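You operate a simulated robot arm through the tools that you are given. There is no shell and no other tool. Be economical: measure what you need, move in short steps, check, and stop when the job is done.

You are at the controls of a simulated two-armed robot. One attempt, no reset.

## Task
Zero the reader on the card's filter and put the zero vial back.
Fine: it stands in the reader at the start and goes to the grey rack; the lid ends shut. Set down upright: zero vial.

The check looks at the end state, three seconds after you hand in, the way a careful person would. Anything else that was tipped, shoved, dropped, spilled or broken makes it a failure. A push-on lid holds only when it is set on centred and level and pressed home; a screw cap is set on level and turned clockwise until tight.

## Robot
Two 6-joint arms with fingered hands on one trunk, on a base that drives. Base frame: it is fixed to the floor where the robot stands at the start and does not move with it; the origin is under the middle of the robot, x ahead of it, y to its left, z up; the surface under the hand at the start is at about z = 0.88. Units: m, degrees, N and s.
The left shoulder is at the start at [0.05, 0.17, 1.095], the right one opposite. With the tool pointing down near the work surface each hand reaches from about 0.5 to 0.78 m from the robot's upright axis, wherever it stands, measured 20 degrees to its own side. Places, roughly: blue zero button [0.5, 0.1, 1]; filter knob [0.8, -0.1, 1]; green reader switch [0.5, 0.1, 0.9]; pockets of the grey rack [0.6, -0.4, 0.9]; reader [0.6, 0, 0.9]; reader display [0.5, 0, 0.9]; reader lid [0.8, 0, 1.1]. Payload 3.5 kg a hand.
Tool frame (each hand has its own): the origin (TCP) lies between the finger pads and is the grasp point; the fingertips stand 0.026 m ahead of it; z points along the fingers, y is the line along which they close. Largest opening 0.132 m; the body of the gripper starts 0.073 m behind the TCP. The gripper is a hand of 3 fingers: y runs from the thumb to the fingers, the wrist lies at [0, 0, -0.234] in the tool frame, and closing takes about 1.5 s.
Orientation is that of the tool frame in the base frame, as a unit quaternion [w, x, y, z]. With the fingers straight down and closing along the base's y, the tool's x points along the base's -x, its y along +y and its z along -z.

## Interface
- The arms move only by the tool send_rows. It takes "left_deltas", "right_deltas" or both (then of equal length, played together; a hand with none holds still); each is a list of rows, each an object of numbers (a shift or turn left out is 0, a gripper value left out holds the last): "jaw": the closure in counts, from 0 (fully open) to 255 (shut); "tx", "ty", "tz": the shift along the tool's x, y, z in m; "ax", "ay", "az": the turn, a rotation vector about the tool's x, y, z in degrees. In form: [{"jaw": .., "tx": .., "ty": .., "tz": .., "ax": .., "ay": .., "az": ..}, ...]. A call has 1 to 12 rows; each row shifts and turns the commanded pose from where the row before left it, along the tool's axes as they then stand. Rows are played at 5 a second. More than 0.05 m and 8.6 degrees between two rows, or a gripper value outside its range, and nothing of the call is played. A pose out of reach is approached as far as the arm can. The call stops where the force on the tool passes 90 N (or 10 N more than at its start, if that is more) or the arm is blocked; 0.2 s more then pass. Each finger travels about 0.153 m/s and halts on what it meets, pressing with about 22 N; the grip force reading is that of the motor and also rises with nothing between the fingers. The clock runs only during rows and for 0.2 s after the last one: add rows that do not move to give the fingers time. The reply holds the time, the measured pose of the TCP, the force on the tool along the base axes, the opening and the grip force, in the units named above and with some noise, with the torque about the TCP (base axes, N m) and any sound that the robot's microphone picked up, and new pictures: "show" is both (left out), scene, wrist or none (wrist: the cameras of the hands that moved).
- Cameras (640 x 400 px; columns grow to the right, rows downward): "scene" is now at [0.0413, -0.0117, 1.6924]; the picture's right is [-0.15, -0.99, 0.00], its down [-0.68, 0.10, -0.73] and it looks along [0.72, -0.11, -0.69] (base axes); focal length 289 px, centre (320, 200). "left" rides on the left gripper at [-0.062, 0.003, -0.092] in its tool frame; the picture's right is [-0.05, -1.00, 0.00], its down [0.83, -0.04, -0.56] and it looks along [0.55, -0.03, 0.83] (tool axes); focal length 230 px, centre (320, 200). "right" rides on the right gripper at [0.062, 0.003, -0.092] in its tool frame; the picture's right is [-0.05, 1.00, 0.00], its down [-0.83, -0.04, -0.56] and it looks along [-0.55, -0.03, 0.83] (tool axes); focal length 230 px, centre (320, 200). There is no depth. A picture from a camera that has moved, and an enlarged one, comes with that camera's place and axes in the base frame and with its lens.
- move_column(by): slides the trunk up (or, below 0, down) by that many m; the arms and the scene camera ride with it, the base frame stays. It gives what a move gives, with no picture.
- base_move(legs): drives the robot by 1 to 6 legs, each [ahead, left, turn to the left] in m, m and degrees, along the robot's own axes; the way and the turn of a leg run together, so that a leg with both is an arc; at most 1.5 m and 180 degrees a leg. The arms and the cameras ride along, it lands a little off, and it stops where it bumps. It gives what a move gives, and a new picture of the scene camera.
- preshape(shape, hand): the hand has 3 fingers and takes this shape, open, in about a second: jaw (thumb against the fingers, like two jaws); tri (thumb and two fingers); tip (a fingertip pinch); poke (one finger out to press); point (the index stretched); flat (the hand flat); cup (the hand cupped); fist (a fist). The gripper value then closes the fingers along that shape, each until it touches; the sizes above hold for jaw. It gives what a move gives, with no picture.
- head_to(pan, tilt): turns the head with the scene camera to pan (to the left, within 86 degrees either way) and tilt (down, from -29 to 69), counted from straight ahead of the robot. It gives what a move gives, and a new picture of the scene camera.
- close_up(camera, box): a new picture of the part [left, top, right, bottom] of that camera's present view, enlarged. No time passes.
- close_job(): hands the job in; it is judged then, once.

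Work in short steps. Places have to be worked out from the pictures, the camera data and where the tool is seen: move nearer, look again, correct. Check each grasp and each placing, and mend what went wrong. You have 120 turns and 260 pictures in all, those below and enlarged ones among them. Open the grippers and draw the arms clear of the work before you hand the job in, unless the task says otherwise; then end with one line.

The tools are called after "Emit:" as name(argument=value, ...) on one line, values as JSON. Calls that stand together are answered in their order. send_rows: Moves the arms, as the interface text tells. Its arguments: {"type":"object","properties":{"left_deltas":{"type":"array","items":{"type":"object","properties":{"jaw":{"type":"number"},"tx":{"type":"number"},"ty":{"type":"number"},"tz":{"type":"number"},"ax":{"type":"number"},"ay":{"type":"number"},"az":{"type":"number"}}}},"right_deltas":{"type":"array","items":{"type":"object","properties":{"jaw":{"type":"number"},"tx":{"type":"number"},"ty":{"type":"number"},"tz":{"type":"number"},"ax":{"type":"number"},"ay":{"type":"number"},"az":{"type":"number"}}}},"show":{"type":"string","enum":["both","scene","wrist","none"]}},"required":[]} The other tools are called the same way: move_column (by) slides the trunk up or down; preshape (shape, hand) gives the hand a shape; base_move (legs) drives the base; head_to (pan, tilt) turns the head that bears the scene camera; close_up (camera, box) takes an enlarged picture of a part of a camera's view; close_job () hands the job in.

At the start:

```text
time: 0.0
left_ee_pos: [0.6475, 0.1687, 1.2536]
left_tcp_rot: [0.0, 0.0, 1.0, 0.0]
left_force: [0.2, -0.4, -0.6]
left_ft_torque: [-0.02, 0.02, 0.01]
left_grip_width: 0.1318
left_grasp_force: 0.0
left_shape: jaw
right_ee_pos: [0.5957, -0.3055, 1.2533]
right_tcp_rot: [0.0, 0.0, 1.0, 0.0]
right_force: [1.2, 0.2, -1.0]
right_ft_torque: [0.01, 0.0, 0.0]
right_grip_width: 0.1319
right_grasp_force: 0.1
right_shape: jaw
trunk travel left (down, up): [-0.71, 0.0]
robot x, y, heading: [0.0007, -0.0005, -0.1]
head pan, tilt: [-8.6, 43.4]
```

scene: 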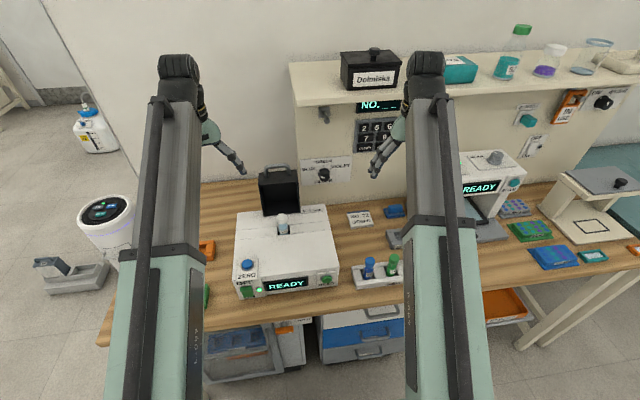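
right: 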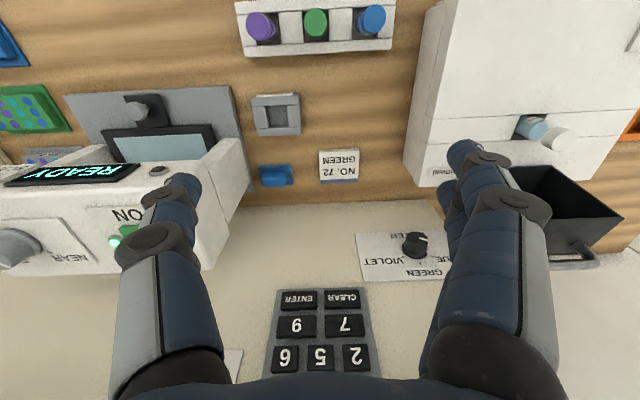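
left: 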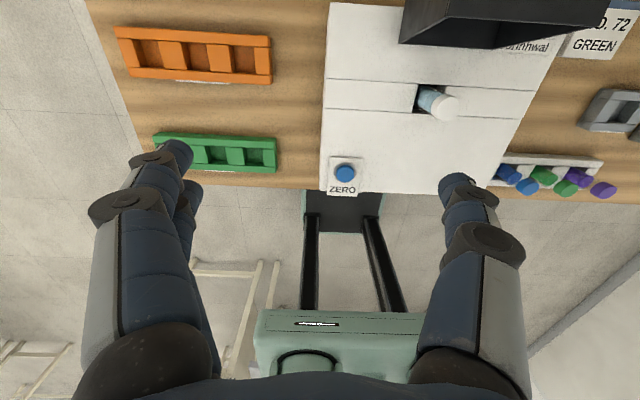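

The card seems to read "NO. 72 GREEN". I'll enlarge the card, the knob plate, and the reader.

Emit:
close_up(camera="right", box=[300, 140, 480, 290])

Emit:
close_up(camera="scene", box=[220, 140, 420, 300])

Emit:
close_up(camera="left", box=[310, 0, 640, 206])

```text
2.67 times, centred on (390, 215) of right
camera zoom: at [0.5337, -0.3029, 1.3446], right [0.05, 1.0, 0.0], down [0.83, -0.04, 0.56], along [0.55, -0.03, -0.83], focal length 614 px, centre (133, 160)
```

zoom: 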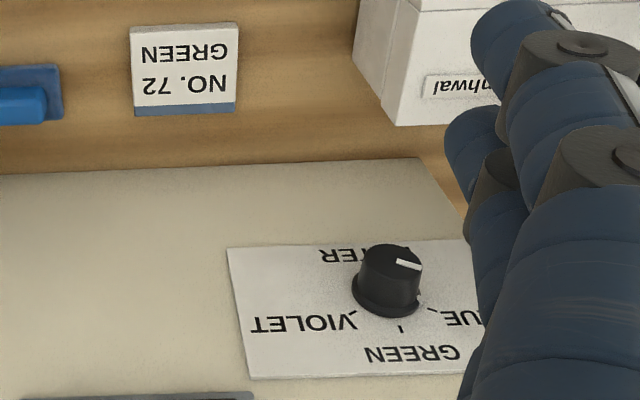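

```text
2.50 times, centred on (320, 220) of scene
camera zoom: at [0.0413, -0.0117, 1.6924], right [-0.15, -0.99, 0.0], down [-0.68, 0.1, -0.73], along [0.72, -0.11, -0.69], focal length 723 px, centre (320, 150)
```

zoom: 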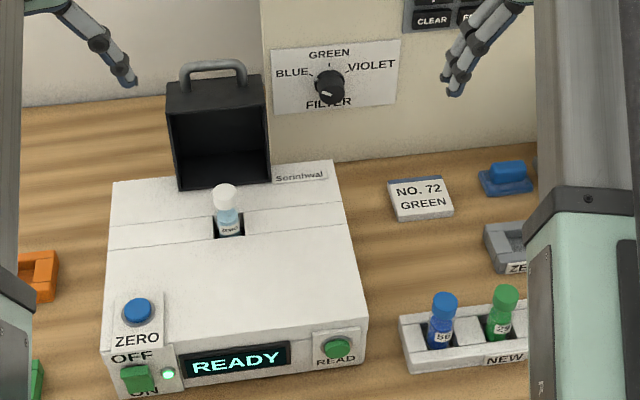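

```text
1.94 times, centred on (475, 103) of left
camera zoom: at [0.7086, 0.1725, 1.345], right [0.05, -1.0, 0.0], down [-0.83, -0.04, 0.56], along [-0.55, -0.03, -0.83], focal length 446 px, centre (19, 388)
```

zoom: 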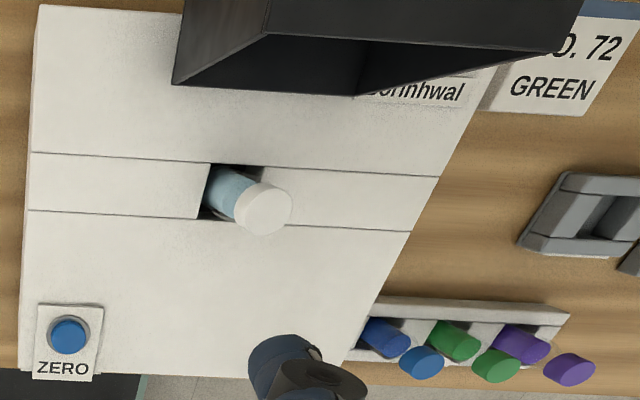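

Emit:
close_up(camera="scene", box=[295, 150, 355, 188])

Emit:
close_up(camera="right", box=[360, 215, 460, 280])

Emit:
close_up(camera="right", box=[230, 0, 420, 150])

```text
10.53 times, centred on (325, 169) of scene
camera zoom: at [0.0413, -0.0117, 1.6924], right [-0.15, -0.99, 0.0], down [-0.68, 0.1, -0.73], along [0.72, -0.11, -0.69], focal length 3044 px, centre (267, 526)
```

zoom: 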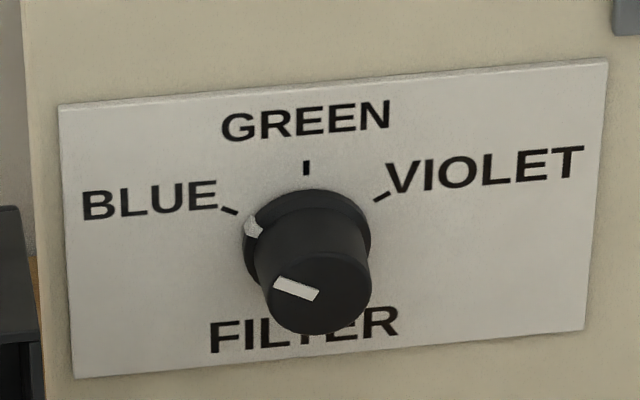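

```text
6.15 times, centred on (410, 248) of right
camera zoom: at [0.5337, -0.3029, 1.3446], right [0.05, 1.0, 0.0], down [0.83, -0.04, 0.56], along [0.55, -0.03, -0.83], focal length 1416 px, centre (-234, -92)
```

zoom: 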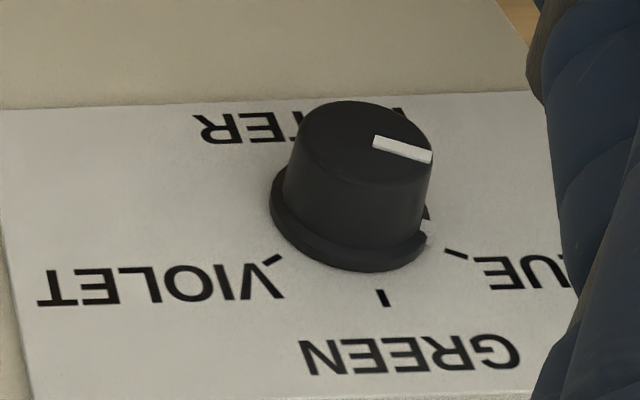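

```text
2.67 times, centred on (325, 75) of right
camera zoom: at [0.5337, -0.3029, 1.3446], right [0.05, 1.0, 0.0], down [0.83, -0.04, 0.56], along [0.55, -0.03, -0.83], focal length 614 px, centre (307, 533)
```

zoom: 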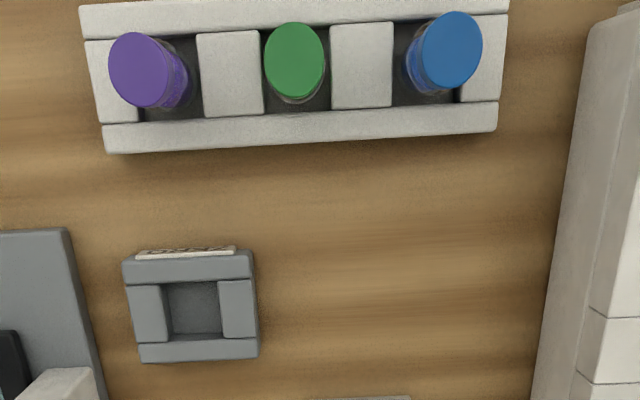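

Card: GREEN; the knob pointer is at BLUE, GREEN is about 60° clockwise. I judge the knob face at (.824,-.145,1.043), so I swing the right hand to point forward, in place.

Emit:
send_rows(right_deltas=[{"ay": -8.2}, {"ay": -8.2}, {"ay": -8.2}, {"ay": -8.2}, {"ay": -8.2}, {"ay": -8.2}, {"ay": -8.2}, {"ay": -8.2}, {"ay": -8.2}, {"ay": -8.2}, {"ay": -8}])

```text
time: 2.4
left_ee_pos: [0.649, 0.168, 1.2532]
left_tcp_rot: [0.0, 0.0, 1.0, -0.001]
left_force: [-0.2, 0.5, -1.4]
left_ft_torque: [-0.01, -0.01, 0.03]
left_grip_width: 0.1322
left_grasp_force: 0.1
left_shape: jaw
right_ee_pos: [0.6689, -0.3375, 1.2796]
right_tcp_rot: [0.707, 0.0, 0.707, 0.0]
right_force: [-0.6, 0.3, 0.1]
right_ft_torque: [-0.01, 0.04, 0.02]
right_grip_width: 0.1319
right_grasp_force: 0.0
right_shape: jaw
right hand out of reach, approached as far as the arm can: row 7, 8, 9, 10, 11
trunk travel left (down, up): [-0.71, 0.0]
robot x, y, heading: [0.0017, 0.0014, -0.2]
head pan, tilt: [-8.6, 43.4]
camera scene: at [0.0415, -0.0119, 1.6924], right [-0.15, -0.99, 0.0], down [-0.68, 0.1, -0.73], along [0.72, -0.11, -0.69], focal length 289 px, centre (320, 200)
camera right: at [0.5773, -0.3349, 1.2158], right [0.0, 1.0, 0.05], down [-0.56, -0.04, 0.83], along [0.83, -0.03, 0.55], focal length 230 px, centre (320, 200)
```

scene: 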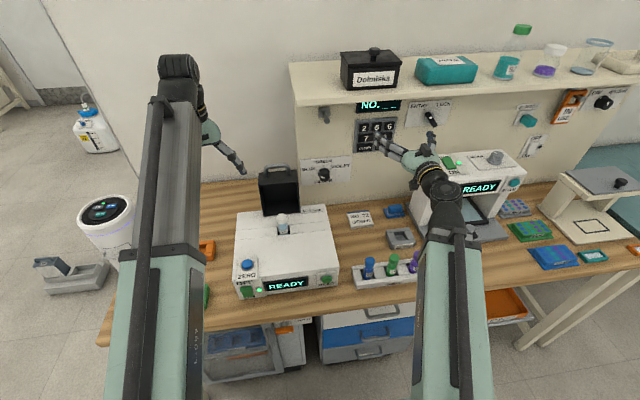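
right: 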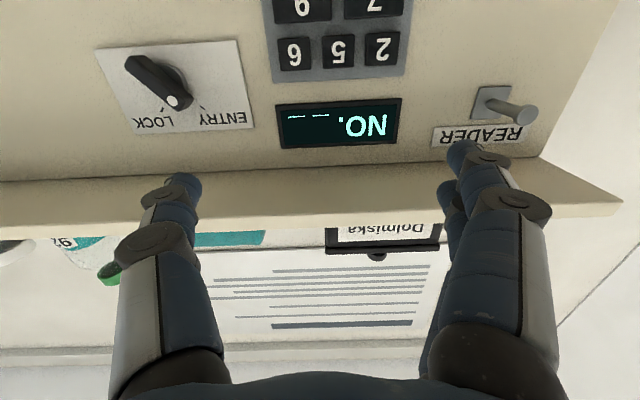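

Tool points forward. Now I shift it in front of the knob (y -0.145, z 1.045), keeping x near 0.68, and half close the jaw.

Emit:
send_rows(right_deltas=[{"jaw": 80, "tx": 0.02, "ty": 0.032, "tz": 0.016}, {"tx": 0.046, "ty": 0.032, "tz": 0.016}, {"tx": 0.046, "ty": 0.032, "tz": 0.016}, {"tx": 0.046, "ty": 0.032, "tz": 0.016}, {"tx": 0.046, "ty": 0.032, "tz": 0.016}, {}])

```text
refused: row 2 steps farther than a row can; nothing moved
```

Emit:
send_rows(right_deltas=[{"jaw": 80, "tx": 0.03, "ty": 0.027, "tz": 0.013}, {"tx": 0.03, "ty": 0.027, "tz": 0.013}, {"tx": 0.03, "ty": 0.027, "tz": 0.013}, {"tx": 0.03, "ty": 0.027, "tz": 0.013}, {"tx": 0.03, "ty": 0.027, "tz": 0.013}, {"tx": 0.03, "ty": 0.026, "tz": 0.013}, {"tx": 0.028}, {}])

```text
time: 4.2
left_ee_pos: [0.6473, 0.1695, 1.253]
left_tcp_rot: [0.0, 0.0, 1.0, 0.0]
left_force: [0.2, -0.5, 0.5]
left_ft_torque: [0.01, 0.04, 0.0]
left_grip_width: 0.1319
left_grasp_force: 0.1
left_shape: jaw
right_ee_pos: [0.7497, -0.1738, 1.1621]
right_tcp_rot: [0.705, 0.006, 0.709, -0.008]
right_force: [0.1, -0.5, -0.1]
right_ft_torque: [0.01, 0.04, 0.02]
right_grip_width: 0.091
right_grasp_force: 0.1
right_shape: jaw
right hand out of reach, approached as far as the arm can: row 2, 3, 4, 5, 6, 7
trunk travel left (down, up): [-0.71, 0.0]
robot x, y, heading: [-0.0029, 0.0017, -0.0]
head pan, tilt: [-8.6, 43.4]
camera scene: at [0.041, -0.0117, 1.6924], right [-0.15, -0.99, 0.0], down [-0.68, 0.1, -0.73], along [0.72, -0.11, -0.69], focal length 289 px, centre (320, 200)
camera right: at [0.6572, -0.169, 1.1004], right [0.02, 1.0, 0.05], down [-0.55, -0.03, 0.83], along [0.83, -0.05, 0.55], focal length 230 px, centre (320, 200)
```

scene: 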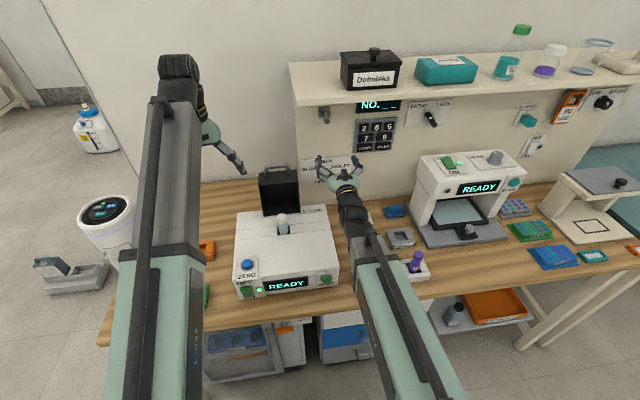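
right: 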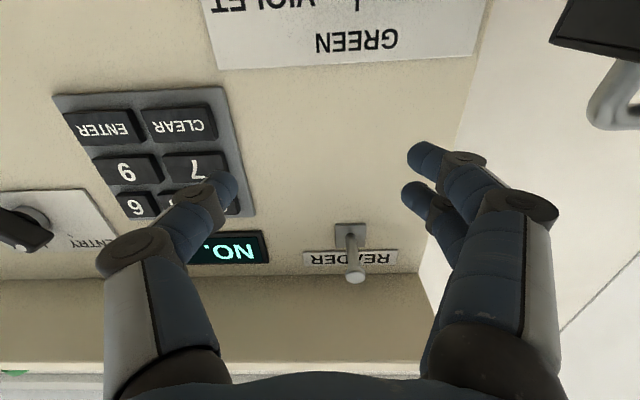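

The target is too close to the body for a horizontal hand. I back the base up 0.08 m.

Emit:
base_move(legs=[[-0.09, 0, 0]])

Emit:
send_rows(right_deltas=[{}])

```text
time: 5.3
left_ee_pos: [0.5561, 0.1685, 1.2553]
left_tcp_rot: [0.001, -0.001, 1.0, 0.0]
left_force: [-0.4, 0.2, 0.7]
left_ft_torque: [0.0, -0.02, -0.01]
left_grip_width: 0.1319
left_grasp_force: 0.1
left_shape: jaw
right_ee_pos: [0.6584, -0.1752, 1.1634]
right_tcp_rot: [0.706, 0.007, 0.709, -0.008]
right_force: [0.1, 0.1, 0.1]
right_ft_torque: [0.02, 0.0, -0.02]
right_grip_width: 0.0909
right_grasp_force: 0.0
right_shape: jaw
trunk travel left (down, up): [-0.71, 0.0]
robot x, y, heading: [-0.0913, -0.0005, 0.0]
head pan, tilt: [-8.6, 43.4]
camera scene: at [-0.0512, -0.0117, 1.6925], right [-0.15, -0.99, 0.0], down [-0.68, 0.1, -0.73], along [0.72, -0.11, -0.69], focal length 289 px, centre (320, 200)
```

scene: 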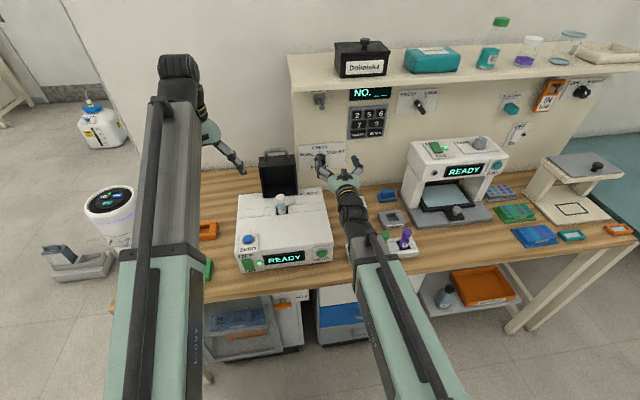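

```text
time: 5.7
left_ee_pos: [0.5578, 0.1682, 1.2544]
left_tcp_rot: [0.001, 0.0, 1.0, 0.0]
left_force: [-1.0, 0.1, 0.2]
left_ft_torque: [0.0, -0.03, -0.01]
left_grip_width: 0.1321
left_grasp_force: 0.0
left_shape: jaw
right_ee_pos: [0.6592, -0.1745, 1.1615]
right_tcp_rot: [0.705, 0.007, 0.709, -0.008]
right_force: [-0.2, -0.4, 0.3]
right_ft_torque: [-0.03, -0.03, 0.02]
right_grip_width: 0.0909
right_grasp_force: 0.1
right_shape: jaw
trunk travel left (down, up): [-0.71, 0.0]
robot x, y, heading: [-0.0926, -0.0009, 0.0]
head pan, tilt: [-8.6, 43.4]
camera scene: at [-0.0493, -0.0117, 1.6924], right [-0.15, -0.99, 0.0], down [-0.68, 0.1, -0.73], along [0.72, -0.11, -0.69], focal length 289 px, centre (320, 200)
camera right: at [0.5669, -0.1692, 1.1007], right [0.02, 1.0, 0.05], down [-0.55, -0.03, 0.83], along [0.83, -0.05, 0.55], focal length 230 px, centre (320, 200)
```

scene: 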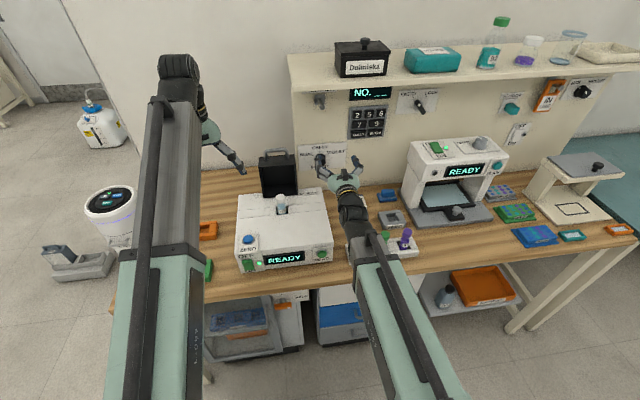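
right: 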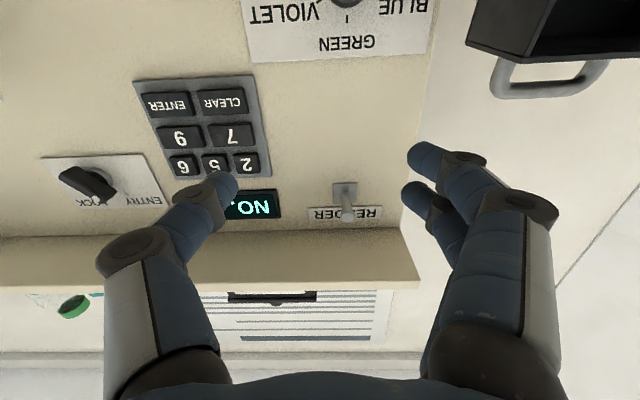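

Testing where the command stands with a small forward move (no picture).

Emit:
send_rows(right_deltas=[{"tz": 0.03}, {"tz": 0.03}, {}], show="none")

```text
time: 6.5
left_ee_pos: [0.5577, 0.169, 1.2539]
left_tcp_rot: [0.0, 0.001, 1.0, 0.0]
left_force: [0.1, -0.2, 0.5]
left_ft_torque: [0.0, -0.01, -0.02]
left_grip_width: 0.1319
left_grasp_force: 0.1
left_shape: jaw
right_ee_pos: [0.7183, -0.1765, 1.1623]
right_tcp_rot: [0.705, 0.008, 0.709, -0.009]
right_force: [-0.2, -0.6, 0.6]
right_ft_torque: [0.0, 0.0, -0.03]
right_grip_width: 0.0909
right_grasp_force: 0.0
right_shape: jaw
trunk travel left (down, up): [-0.71, 0.0]
robot x, y, heading: [-0.0883, -0.0013, -0.0]
head pan, tilt: [-8.6, 43.4]
```

Emit:
send_rows(right_deltas=[{"tx": 0.03, "ty": 0.01}, {"tx": 0.03, "ty": 0.01}, {"tx": 0.03, "ty": 0.01}, {"ay": 7}, {"ay": 7}, {"ay": 6}, {}])

Emit:
close_up(camera="scene", box=[270, 120, 390, 195])

```text
time: 8.1
left_ee_pos: [0.5571, 0.1692, 1.2542]
left_tcp_rot: [-0.001, 0.0, 1.0, -0.001]
left_force: [1.0, -0.2, 0.5]
left_ft_torque: [0.0, 0.0, -0.01]
left_grip_width: 0.1318
left_grasp_force: 0.0
left_shape: jaw
right_ee_pos: [0.7169, -0.145, 1.056]
right_tcp_rot: [0.632, 0.002, 0.775, 0.002]
right_force: [0.2, 0.4, 0.0]
right_ft_torque: [-0.03, 0.01, -0.01]
right_grip_width: 0.0912
right_grasp_force: 0.0
right_shape: jaw
right hand out of reach, approached as far as the arm can: row 5, 6
trunk travel left (down, up): [-0.71, 0.0]
robot x, y, heading: [-0.0925, -0.0024, -0.2]
head pan, tilt: [-8.6, 43.4]
camera scene: at [-0.0486, -0.0118, 1.6924], right [-0.15, -0.99, 0.0], down [-0.68, 0.1, -0.73], along [0.72, -0.11, -0.69], focal length 289 px, centre (320, 200)
camera right: at [0.6145, -0.1409, 1.014], right [0.01, 1.0, 0.06], down [-0.38, -0.05, 0.93], along [0.93, -0.03, 0.37], focal length 230 px, centre (320, 200)
```

scene: 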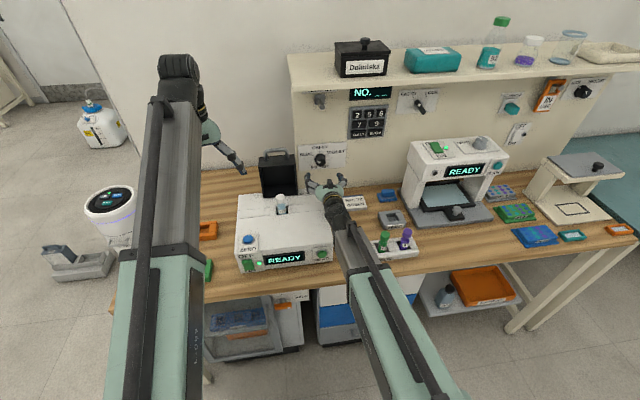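
right: 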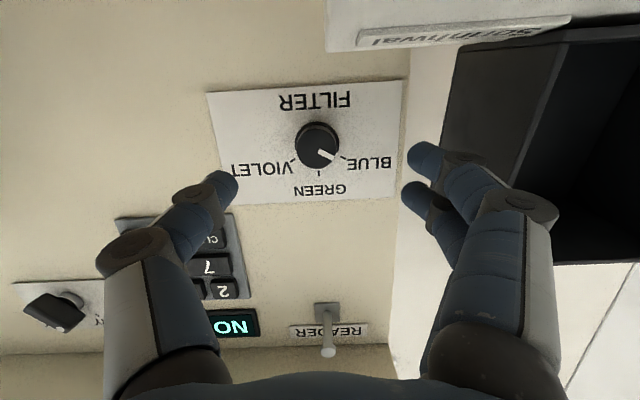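

```text
5.33 times, centred on (330, 158) of scene
camera zoom: at [-0.0486, -0.0118, 1.6924], right [-0.15, -0.99, 0.0], down [-0.68, 0.1, -0.73], along [0.72, -0.11, -0.69], focal length 1542 px, centre (267, 427)
```

zoom: 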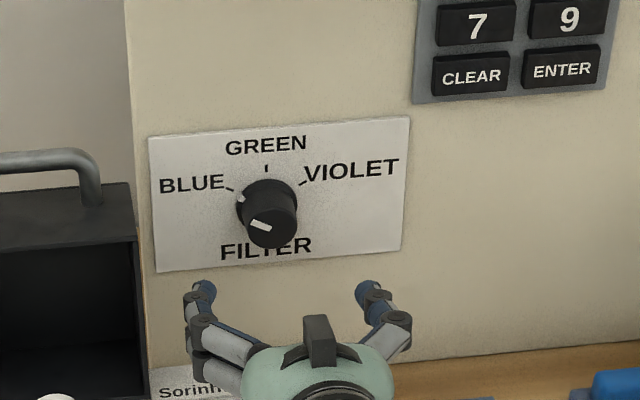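

The wrist view fixes the knob at y≈-0.146, z≈1.044. I lower a little, pre-roll −30° about the base x axis and advance 0.05.

Emit:
send_rows(right_deltas=[{"tx": 0.012}, {"tz": 0.02, "tx": -0.004}, {"ax": 1.5, "az": -7.35}, {"ax": 1.5, "az": -7.35}, {"ax": 1.5, "az": -7.35}, {"ax": 1.5, "az": -7.35}, {"tz": 0.03, "tx": -0.006}, {}])

Emit:
close_up(camera="scene", box=[270, 120, 390, 195])

```text
time: 9.0
left_ee_pos: [0.5568, 0.1687, 1.2553]
left_tcp_rot: [0.001, -0.001, 1.0, 0.0]
left_force: [0.2, -0.8, -0.3]
left_ft_torque: [0.03, 0.02, -0.01]
left_grip_width: 0.132
left_grasp_force: 0.0
left_shape: jaw
right_ee_pos: [0.7254, -0.1556, 1.0186]
right_tcp_rot: [0.614, -0.03, 0.786, -0.059]
right_force: [-5.0, 4.1, 35.6]
right_ft_torque: [2.03, -0.63, 0.35]
right_grip_width: 0.0895
right_grasp_force: 0.0
right_shape: jaw
right hand out of reach, approached as far as the arm can: row 1, 2, 3, 4
trunk travel left (down, up): [-0.71, 0.0]
robot x, y, heading: [-0.0907, 0.003, 0.1]
head pan, tilt: [-8.6, 43.4]
stopped in row 4 (right hand): the force on the tool passed its limit at 104 N (the readings are from after the stop); the commanded pose is now the measured one
camera scene: at [-0.0508, -0.0119, 1.6923], right [-0.15, -0.99, 0.0], down [-0.68, 0.1, -0.73], along [0.72, -0.11, -0.69], focal length 289 px, centre (320, 200)
camera right: at [0.6211, -0.1543, 0.98], right [0.04, 1.0, -0.08], down [-0.34, 0.09, 0.94], along [0.94, -0.01, 0.34], focal length 230 px, centre (320, 200)
```

scene: 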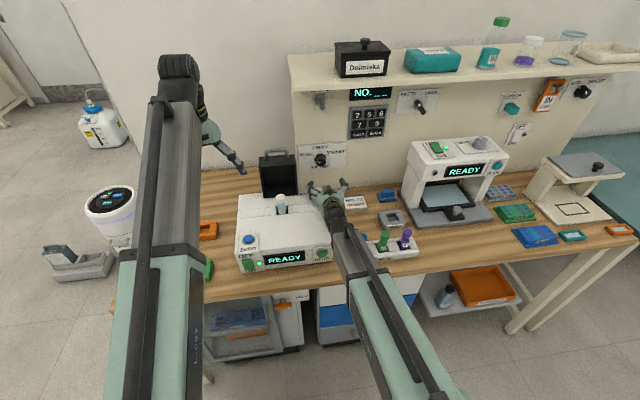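
right: 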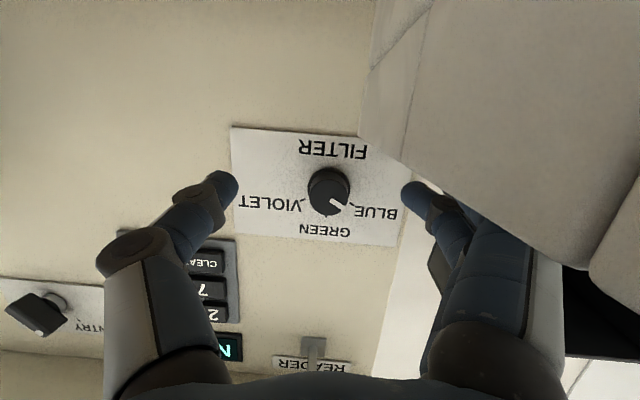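

```text
5.33 times, centred on (330, 158) of scene
camera zoom: at [-0.0508, -0.0119, 1.6923], right [-0.15, -0.99, 0.0], down [-0.68, 0.1, -0.73], along [0.72, -0.11, -0.69], focal length 1542 px, centre (267, 427)
```

zoom: 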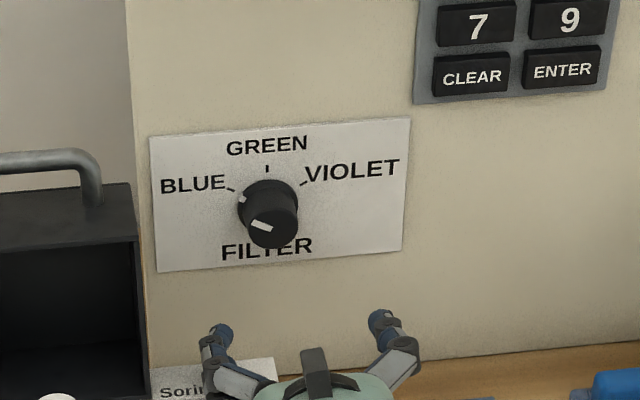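

The hand slipped low at its reach limit and touched the reader. I'll lift it straight up now, raise the left too, then lower the trunk so that a level hand is easier.

Emit:
send_rows(right_deltas=[{"tx": -0.03, "tz": -0.003}, {"tx": -0.03, "tz": -0.006}, {"tx": -0.03, "tz": -0.006}, {"tx": -0.03, "tz": -0.006}, {"tx": -0.03, "tz": -0.006}, {"tx": -0.03, "tz": -0.006}, {"tx": -0.03, "tz": -0.006}], left_deltas=[{"tz": -0.02}, {"tz": -0.02}, {"tz": -0.02}, {"tz": -0.02}, {"tz": -0.02}, {"tz": -0.02}, {"tz": -0.02}])

Emit:
close_up(camera="scene", box=[220, 130, 420, 290])

```text
time: 10.6
left_ee_pos: [0.5882, 0.1693, 1.2978]
left_tcp_rot: [0.009, -0.002, 1.0, 0.001]
left_force: [0.0, -0.5, -0.1]
left_ft_torque: [0.02, 0.03, 0.0]
left_grip_width: 0.1319
left_grasp_force: 0.1
left_shape: jaw
left hand out of reach, approached as far as the arm can: row 2, 3, 4, 5, 6, 7
right_ee_pos: [0.7267, -0.1106, 1.1316]
right_tcp_rot: [0.662, -0.072, 0.746, -0.011]
right_force: [0.1, -1.0, -0.1]
right_ft_torque: [-0.03, 0.02, 0.0]
right_grip_width: 0.0903
right_grasp_force: 0.1
right_shape: jaw
right hand out of reach, approached as far as the arm can: row 1, 2, 3, 4, 5, 6, 7
trunk travel left (down, up): [-0.71, 0.0]
robot x, y, heading: [-0.092, 0.0013, 0.2]
head pan, tilt: [-8.6, 43.4]
camera scene: at [-0.0488, -0.0114, 1.6923], right [-0.15, -0.99, 0.0], down [-0.68, 0.1, -0.73], along [0.72, -0.11, -0.69], focal length 289 px, centre (320, 200)
camera right: at [0.6278, -0.1226, 1.081], right [-0.09, 0.99, -0.06], down [-0.45, 0.01, 0.89], along [0.89, 0.11, 0.45], focal length 230 px, centre (320, 200)
camera left: at [0.6476, 0.1735, 1.3899], right [0.05, -1.0, 0.0], down [-0.84, -0.04, 0.54], along [-0.54, -0.03, -0.84], focal length 230 px, centre (320, 200)
```

scene: 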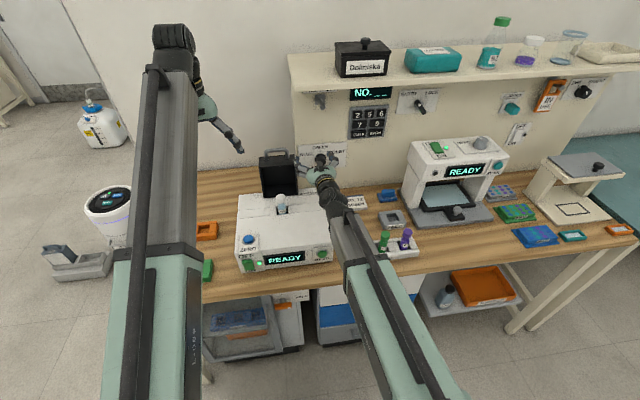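
right: 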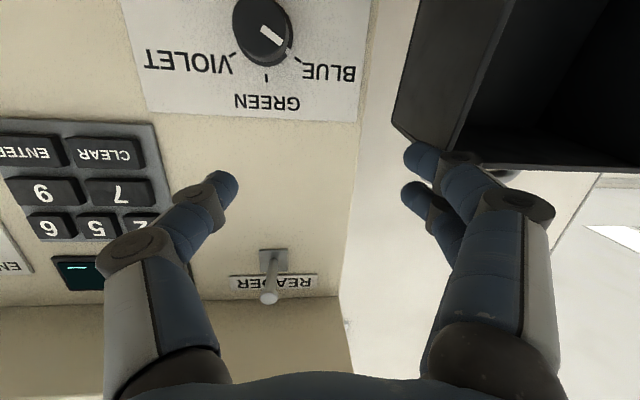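
left: 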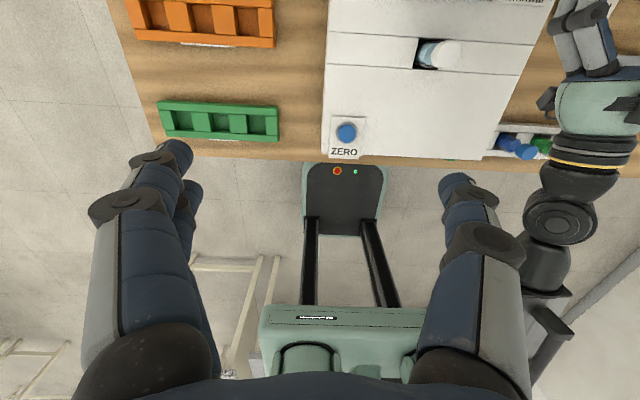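

```text
2.50 times, centred on (320, 210) of scene
camera zoom: at [-0.0488, -0.0114, 1.6923], right [-0.15, -0.99, 0.0], down [-0.68, 0.1, -0.73], along [0.72, -0.11, -0.69], focal length 723 px, centre (320, 175)
```

zoom: 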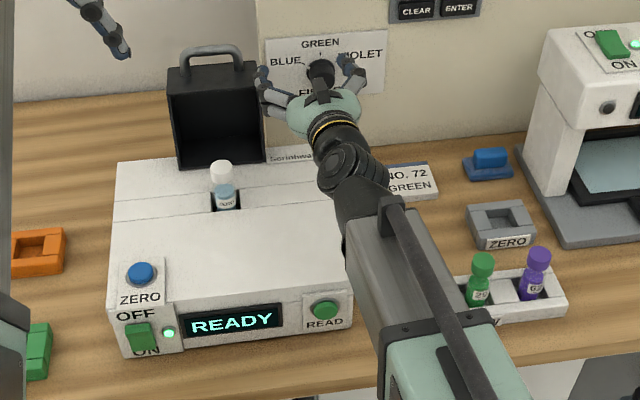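

The level hand is limited by wrist flexion. I back the base clear of the table, lower the trunk 0.2, and then raise the hands relative to it.

Emit:
base_move(legs=[[-0.32, 0, 0]])

Emit:
move_column(by=-0.2)

Emit:
send_rows(right_deltas=[{"tx": -0.03}, {"tx": -0.03}, {"tx": -0.03}, {}], left_deltas=[{"tz": -0.02}, {"tz": -0.02}, {"tz": -0.02}, {}])

```text
time: 12.7
left_ee_pos: [0.2653, 0.1689, 1.2986]
left_tcp_rot: [0.008, -0.001, 1.0, 0.0]
left_force: [0.5, -0.9, 0.4]
left_ft_torque: [-0.01, -0.01, 0.0]
left_grip_width: 0.1318
left_grasp_force: 0.2
left_shape: jaw
right_ee_pos: [0.4043, -0.1125, 1.1336]
right_tcp_rot: [0.662, -0.072, 0.746, -0.011]
right_force: [-1.0, -0.3, -1.2]
right_ft_torque: [0.01, -0.02, 0.02]
right_grip_width: 0.0907
right_grasp_force: 0.0
right_shape: jaw
trunk travel left (down, up): [-0.71, 0.0]
robot x, y, heading: [-0.4111, 0.0006, -0.1]
head pan, tilt: [-8.6, 43.4]
camera scene: at [-0.372, -0.0119, 1.6924], right [-0.15, -0.99, 0.0], down [-0.68, 0.1, -0.73], along [0.72, -0.11, -0.69], focal length 289 px, centre (320, 200)
```

scene: 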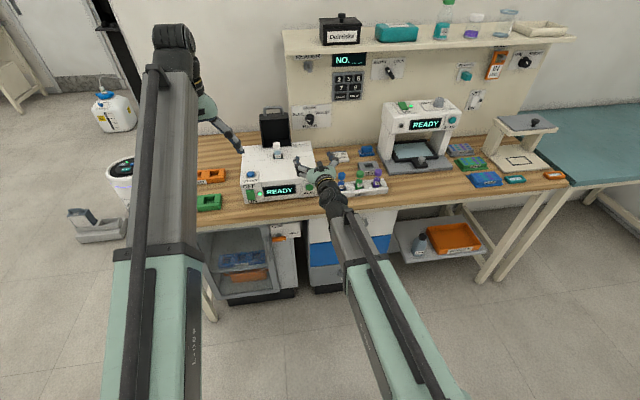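

```text
time: 14.9
left_ee_pos: [0.2672, 0.1692, 1.0984]
left_tcp_rot: [0.008, -0.001, 1.0, 0.001]
left_force: [0.3, -1.0, -0.6]
left_ft_torque: [0.0, -0.01, 0.02]
left_grip_width: 0.1318
left_grasp_force: 0.1
left_shape: jaw
right_ee_pos: [0.4049, -0.1117, 0.9315]
right_tcp_rot: [0.661, -0.073, 0.747, -0.011]
right_force: [0.6, 1.2, 0.5]
right_ft_torque: [-0.01, -0.04, 0.02]
right_grip_width: 0.0907
right_grasp_force: 0.0
right_shape: jaw
trunk travel left (down, up): [-0.51, 0.2]
robot x, y, heading: [-0.4143, -0.0023, -0.1]
head pan, tilt: [-8.6, 43.4]
```

```text
time: 15.9
left_ee_pos: [0.266, 0.169, 1.1072]
left_tcp_rot: [0.015, -0.001, 1.0, -0.001]
left_force: [0.6, -0.3, 0.0]
left_ft_torque: [0.02, -0.04, 0.02]
left_grip_width: 0.1317
left_grasp_force: 0.1
left_shape: jaw
left hand out of reach, approached as far as the arm can: row 1, 2, 3
right_ee_pos: [0.414, -0.1014, 1.0217]
right_tcp_rot: [0.662, -0.072, 0.746, -0.012]
right_force: [0.1, 0.4, -0.5]
right_ft_torque: [0.01, 0.01, -0.01]
right_grip_width: 0.0904
right_grasp_force: 0.1
right_shape: jaw
trunk travel left (down, up): [-0.51, 0.2]
robot x, y, heading: [-0.4107, 0.0003, 0.0]
head pan, tilt: [-8.6, 43.4]
camera scene: at [-0.3704, -0.0119, 1.4924], right [-0.15, -0.99, 0.0], down [-0.68, 0.1, -0.73], along [0.72, -0.11, -0.69], focal length 289 px, centre (320, 200)
camera right: at [0.3163, -0.1121, 0.9702], right [-0.09, 0.99, -0.06], down [-0.45, 0.01, 0.89], along [0.89, 0.11, 0.45], focal length 230 px, centre (320, 200)
camera left: at [0.3232, 0.1738, 1.2004], right [0.05, -1.0, 0.0], down [-0.85, -0.04, 0.53], along [-0.53, -0.03, -0.85], focal length 230 px, centre (320, 200)
```

scene: 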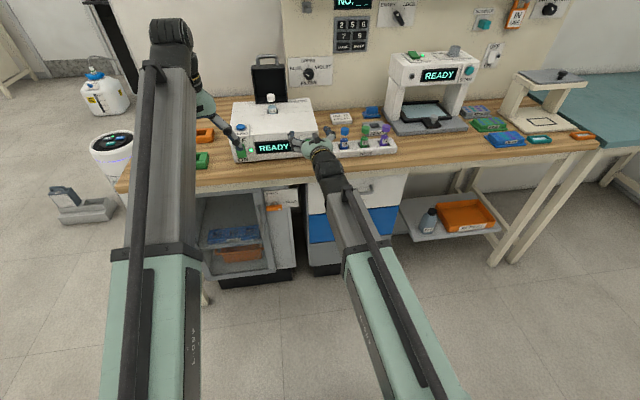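
right: 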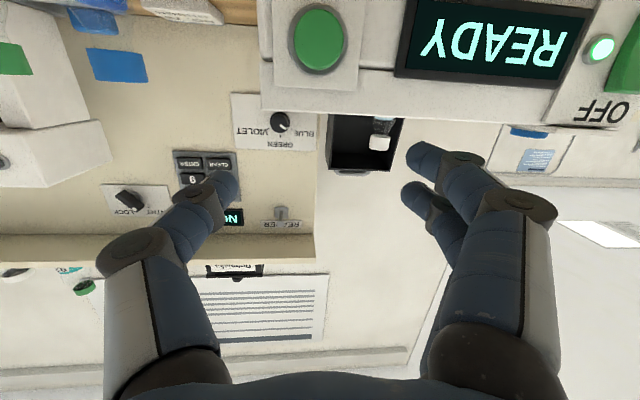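
left: 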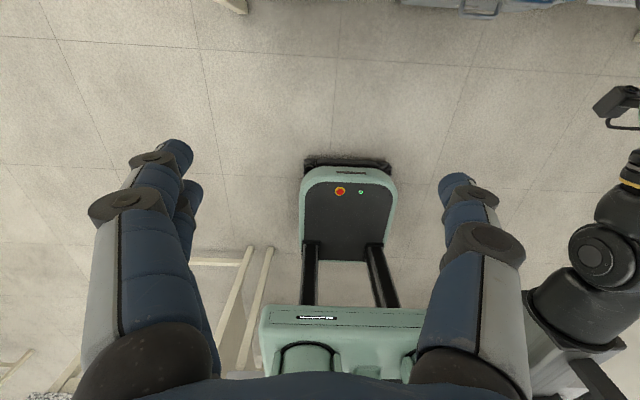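

Now in reach. I straighten the yaw, roll −23° about the forward axis, raise to ~1.12 and shift to y≈-0.15.

Emit:
send_rows(right_deltas=[{"tx": -0.03, "ty": -0.015, "ax": 4.3}, {"tx": -0.03, "ty": -0.015}, {"tx": -0.03, "ty": -0.015}, {"ax": 0.9, "az": -7.4}, {"ax": 0.9, "az": -7.4}, {"ax": 0.9, "az": -7.4}, {}], show="none")

```text
time: 17.5
left_ee_pos: [0.265, 0.1701, 1.1071]
left_tcp_rot: [0.016, -0.001, 1.0, 0.0]
left_force: [0.0, 0.8, 0.1]
left_ft_torque: [0.0, -0.02, -0.02]
left_grip_width: 0.1318
left_grasp_force: 0.1
left_shape: jaw
right_ee_pos: [0.427, -0.1334, 1.1145]
right_tcp_rot: [0.645, -0.176, 0.721, -0.184]
right_force: [0.0, 0.7, -0.2]
right_ft_torque: [-0.03, 0.0, 0.01]
right_grip_width: 0.0905
right_grasp_force: 0.1
right_shape: jaw
trunk travel left (down, up): [-0.51, 0.2]
robot x, y, heading: [-0.4107, 0.0002, 0.3]
head pan, tilt: [-8.6, 43.4]
```

Orientation is right (rolled −29°). Drive forward 0.30 with the hand at z 1.11.

Emit:
base_move(legs=[[0.3, 0, 0]])

Emit:
close_up(camera="right", box=[0, 0, 640, 400])

```text
time: 19.6
left_ee_pos: [0.5694, 0.1703, 1.1066]
left_tcp_rot: [0.015, -0.002, 1.0, 0.0]
left_force: [0.2, 0.2, -0.6]
left_ft_torque: [-0.02, 0.02, 0.0]
left_grip_width: 0.1318
left_grasp_force: 0.1
left_shape: jaw
right_ee_pos: [0.7304, -0.1337, 1.1143]
right_tcp_rot: [0.645, -0.174, 0.721, -0.183]
right_force: [0.7, 0.4, -0.8]
right_ft_torque: [0.01, 0.0, -0.01]
right_grip_width: 0.0907
right_grasp_force: 0.1
right_shape: jaw
trunk travel left (down, up): [-0.51, 0.2]
robot x, y, heading: [-0.1082, -0.0011, 0.2]
head pan, tilt: [-8.6, 43.4]
camera scene: at [-0.0663, -0.0113, 1.4923], right [-0.15, -0.99, 0.0], down [-0.68, 0.1, -0.73], along [0.72, -0.11, -0.69], focal length 289 px, centre (320, 200)
```

scene: 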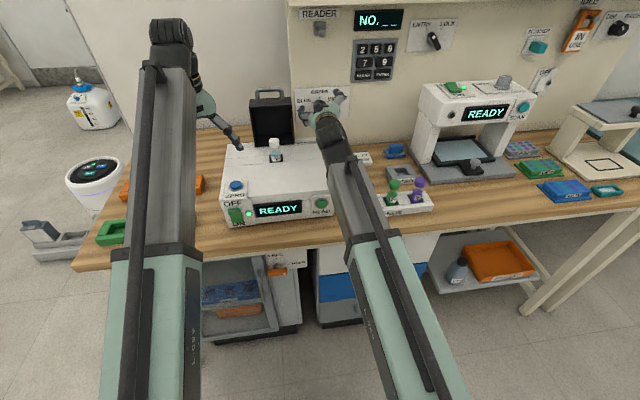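

```text
1.00 times, centred on (320, 200) of right (not enlarged: the box is as wide or as high as the picture)
camera zoom: at [0.6329, -0.1565, 1.0671], right [-0.01, 0.9, -0.44], down [-0.46, 0.39, 0.8], along [0.89, 0.21, 0.41], focal length 230 px, centre (320, 200)
```

zoom: 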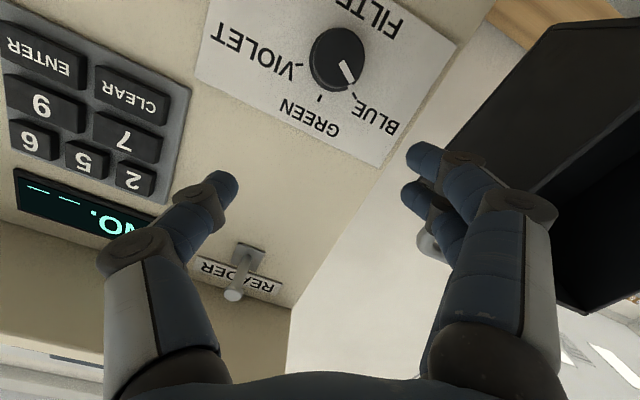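

Emit:
send_rows(right_deltas=[{"ax": -2.95, "ay": 5.2, "az": -0.2}, {"tx": 0.0224, "ty": 0.0072, "tz": 0.0}, {"tx": 0.0224, "ty": 0.0072, "tz": 0.0}, {"tx": 0.0224, "ty": 0.0072, "tz": 0.0}, {}], show="wrist")

Emit:
close_up(camera="scene", box=[250, 70, 410, 190])

```text
time: 20.8
left_ee_pos: [0.5685, 0.1711, 1.1059]
left_tcp_rot: [0.016, 0.0, 1.0, 0.0]
left_force: [0.2, -0.6, 0.1]
left_ft_torque: [0.02, 0.02, -0.02]
left_grip_width: 0.132
left_grasp_force: 0.1
left_shape: jaw
right_ee_pos: [0.7146, -0.1468, 1.0472]
right_tcp_rot: [0.606, -0.184, 0.754, -0.174]
right_force: [-0.1, 0.2, 0.4]
right_ft_torque: [0.0, 0.02, -0.01]
right_grip_width: 0.0904
right_grasp_force: 0.0
right_shape: jaw
trunk travel left (down, up): [-0.51, 0.2]
robot x, y, heading: [-0.1061, 0.0009, -0.0]
head pan, tilt: [-8.6, 43.4]
camera right: at [0.6131, -0.1712, 1.0105], right [-0.06, 0.9, -0.44], down [-0.38, 0.39, 0.84], along [0.92, 0.21, 0.32], focal length 230 px, centre (320, 200)
```

right: 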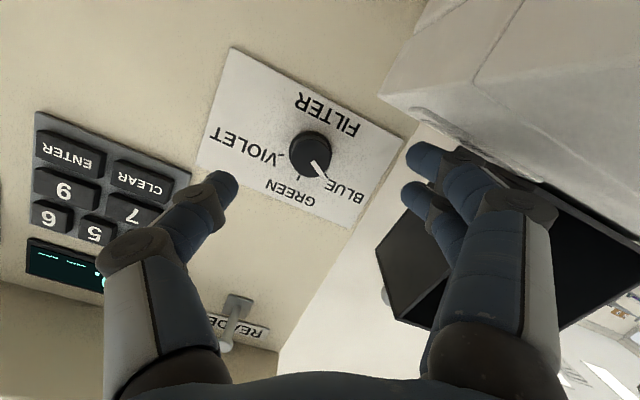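

```text
3.33 times, centred on (330, 130) of scene
camera zoom: at [-0.0671, -0.0113, 1.4924], right [-0.15, -0.99, 0.0], down [-0.68, 0.1, -0.73], along [0.72, -0.11, -0.69], focal length 964 px, centre (287, 433)
```

zoom: 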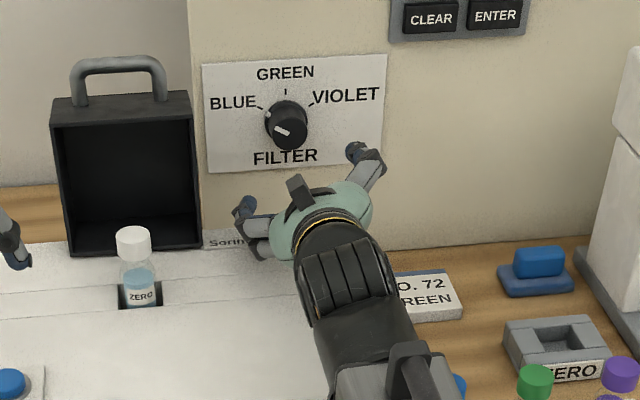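

Lined up. Advance 0.10 straight along base x so the pads flank the knob.

Emit:
send_rows(right_deltas=[{"tx": -0.0039, "ty": -0.002, "tz": 0.0246}, {"tx": -0.0039, "ty": -0.002, "tz": 0.0246}, {"tx": -0.0039, "ty": -0.002, "tz": 0.0246}, {"tx": -0.0039, "ty": -0.002, "tz": 0.0246}, {}], show="wrist")

Emit:
close_up(camera="scene", box=[270, 70, 390, 145])

```text
time: 21.9
left_ee_pos: [0.5687, 0.1704, 1.1075]
left_tcp_rot: [0.016, -0.001, 1.0, 0.0]
left_force: [0.4, -0.4, 0.2]
left_ft_torque: [0.0, 0.01, 0.0]
left_grip_width: 0.1318
left_grasp_force: 0.1
left_shape: jaw
right_ee_pos: [0.8164, -0.1491, 1.0441]
right_tcp_rot: [0.606, -0.185, 0.754, -0.173]
right_force: [0.3, -0.5, -0.4]
right_ft_torque: [0.0, 0.01, 0.02]
right_grip_width: 0.0907
right_grasp_force: 0.1
right_shape: jaw
trunk travel left (down, up): [-0.51, 0.2]
robot x, y, heading: [-0.1071, 0.0012, 0.1]
head pan, tilt: [-8.6, 43.4]
camera right: at [0.7132, -0.1739, 1.0077], right [-0.06, 0.9, -0.44], down [-0.38, 0.39, 0.84], along [0.92, 0.21, 0.32], focal length 230 px, centre (320, 200)
```

right: 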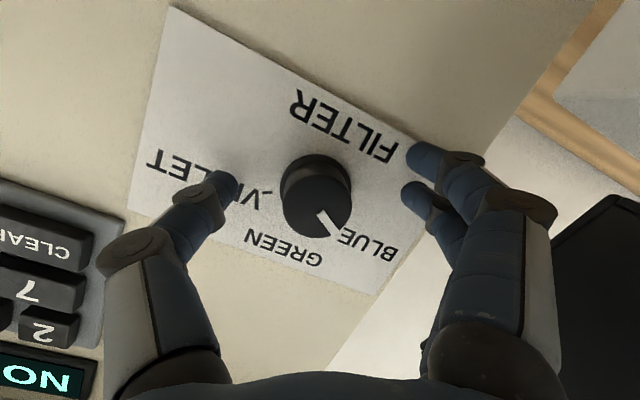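

```text
5.33 times, centred on (330, 108) of scene
camera zoom: at [-0.0672, -0.0113, 1.4924], right [-0.15, -0.99, 0.0], down [-0.68, 0.1, -0.73], along [0.72, -0.11, -0.69], focal length 1542 px, centre (267, 693)
```

zoom: 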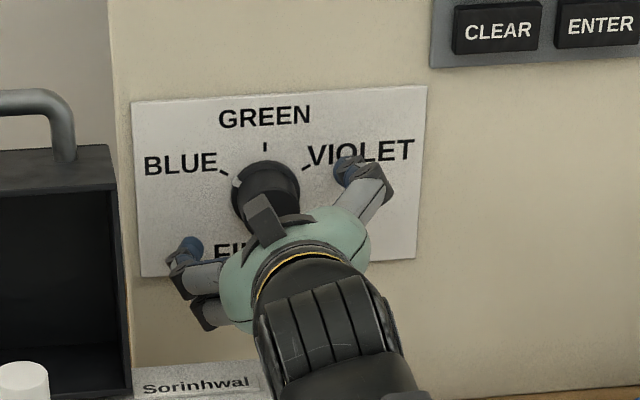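

The knob face sits right at the TCP between the fingers. Close the grip.

Emit:
send_rows(right_deltas=[{"jaw": 120}, {"jaw": 160}, {"jaw": 200}, {"jaw": 230}, {}, {}], show="wrist")

```text
time: 23.4
left_ee_pos: [0.569, 0.1697, 1.107]
left_tcp_rot: [0.016, 0.0, 1.0, 0.0]
left_force: [0.4, 1.3, 0.8]
left_ft_torque: [0.0, 0.01, -0.02]
left_grip_width: 0.1319
left_grasp_force: 0.0
left_shape: jaw
right_ee_pos: [0.8167, -0.1512, 1.0428]
right_tcp_rot: [0.606, -0.184, 0.754, -0.174]
right_force: [0.5, -3.3, -2.8]
right_ft_torque: [0.05, 0.03, -0.09]
right_grip_width: 0.0221
right_grasp_force: 22.4
right_shape: jaw
trunk travel left (down, up): [-0.51, 0.2]
robot x, y, heading: [-0.1097, 0.0029, 0.1]
head pan, tilt: [-8.6, 43.4]
camera right: at [0.7134, -0.1745, 1.0071], right [-0.06, 0.9, -0.44], down [-0.38, 0.39, 0.84], along [0.92, 0.21, 0.31], focal length 230 px, centre (320, 200)
```

right: 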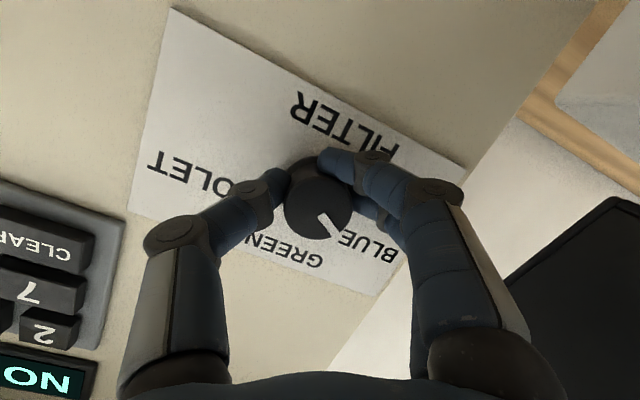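

Gripped. Turn 30° clockwise about base x and look.

Emit:
send_rows(right_deltas=[{"ax": -1.485, "ay": -0.5, "az": 7.33}, {"ax": -1.485, "ay": -0.5, "az": 7.33}, {"ax": -1.485, "ay": -0.5, "az": 7.33}, {"ax": -1.485, "ay": -0.5, "az": 7.33}, {}], show="wrist")

```text
time: 24.6
left_ee_pos: [0.5691, 0.1715, 1.1059]
left_tcp_rot: [0.015, -0.001, 1.0, 0.0]
left_force: [0.3, 0.1, 0.5]
left_ft_torque: [0.0, 0.03, 0.02]
left_grip_width: 0.132
left_grasp_force: 0.0
left_shape: jaw
right_ee_pos: [0.8159, -0.1479, 1.0429]
right_tcp_rot: [0.633, -0.022, 0.773, 0.028]
right_force: [0.2, 4.4, -6.9]
right_ft_torque: [-0.05, 0.05, 0.13]
right_grip_width: 0.0214
right_grasp_force: 22.5
right_shape: jaw
trunk travel left (down, up): [-0.51, 0.2]
robot x, y, heading: [-0.1064, -0.0005, -0.1]
head pan, tilt: [-8.6, 43.4]
camera right: at [0.7135, -0.1517, 0.9997], right [-0.06, 1.0, 0.07], down [-0.38, -0.09, 0.92], along [0.93, 0.03, 0.38], focal length 230 px, centre (320, 200)
```

right: 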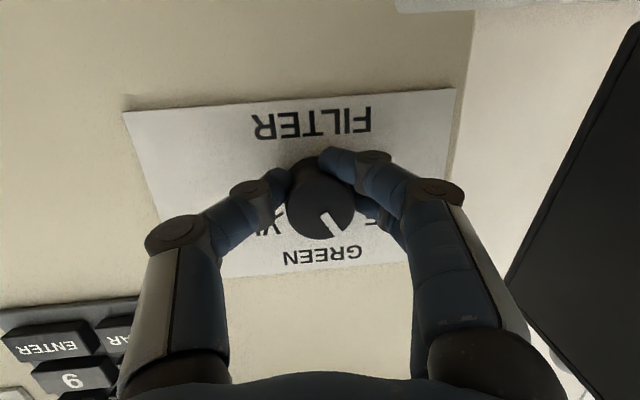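

Emit:
send_rows(right_deltas=[{"ax": -1.485, "ay": -0.5, "az": 7.33}, {"ax": -1.485, "ay": -0.5, "az": 7.33}, {"ax": -1.485, "ay": -0.5, "az": 7.33}, {"ax": -1.485, "ay": -0.5, "az": 7.33}, {}], show="wrist")

Emit:
close_up(camera="right", box=[240, 120, 420, 280])

```text
time: 25.8
left_ee_pos: [0.5703, 0.1625, 1.107]
left_tcp_rot: [0.015, 0.0, 1.0, 0.003]
left_force: [0.0, 0.0, -0.1]
left_ft_torque: [-0.01, 0.02, -0.01]
left_grip_width: 0.132
left_grasp_force: 0.0
left_shape: jaw
right_ee_pos: [0.816, -0.1697, 1.0339]
right_tcp_rot: [0.616, 0.136, 0.747, 0.211]
right_force: [-21.1, -72.1, -41.7]
right_ft_torque: [-8.87, -2.79, 20.08]
right_grip_width: 0.0368
right_grasp_force: 21.8
right_shape: jaw
trunk travel left (down, up): [-0.51, 0.2]
robot x, y, heading: [-0.1115, -0.0007, 0.0]
head pan, tilt: [-8.6, 43.4]
camera right: at [0.7133, -0.1515, 0.9948], right [-0.05, 0.85, 0.53], down [-0.37, -0.5, 0.78], along [0.93, -0.16, 0.34], focal length 230 px, centre (320, 200)
```

right: 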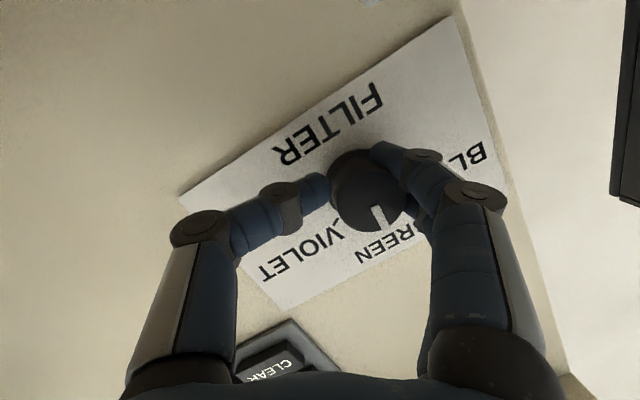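

```text
2.50 times, centred on (330, 200) of right
camera zoom: at [0.7133, -0.1515, 0.9948], right [-0.05, 0.85, 0.53], down [-0.37, -0.5, 0.78], along [0.93, -0.16, 0.34], focal length 575 px, centre (295, 200)
```

zoom: 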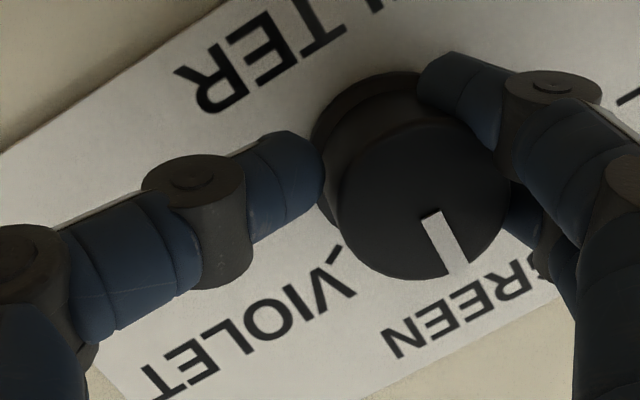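

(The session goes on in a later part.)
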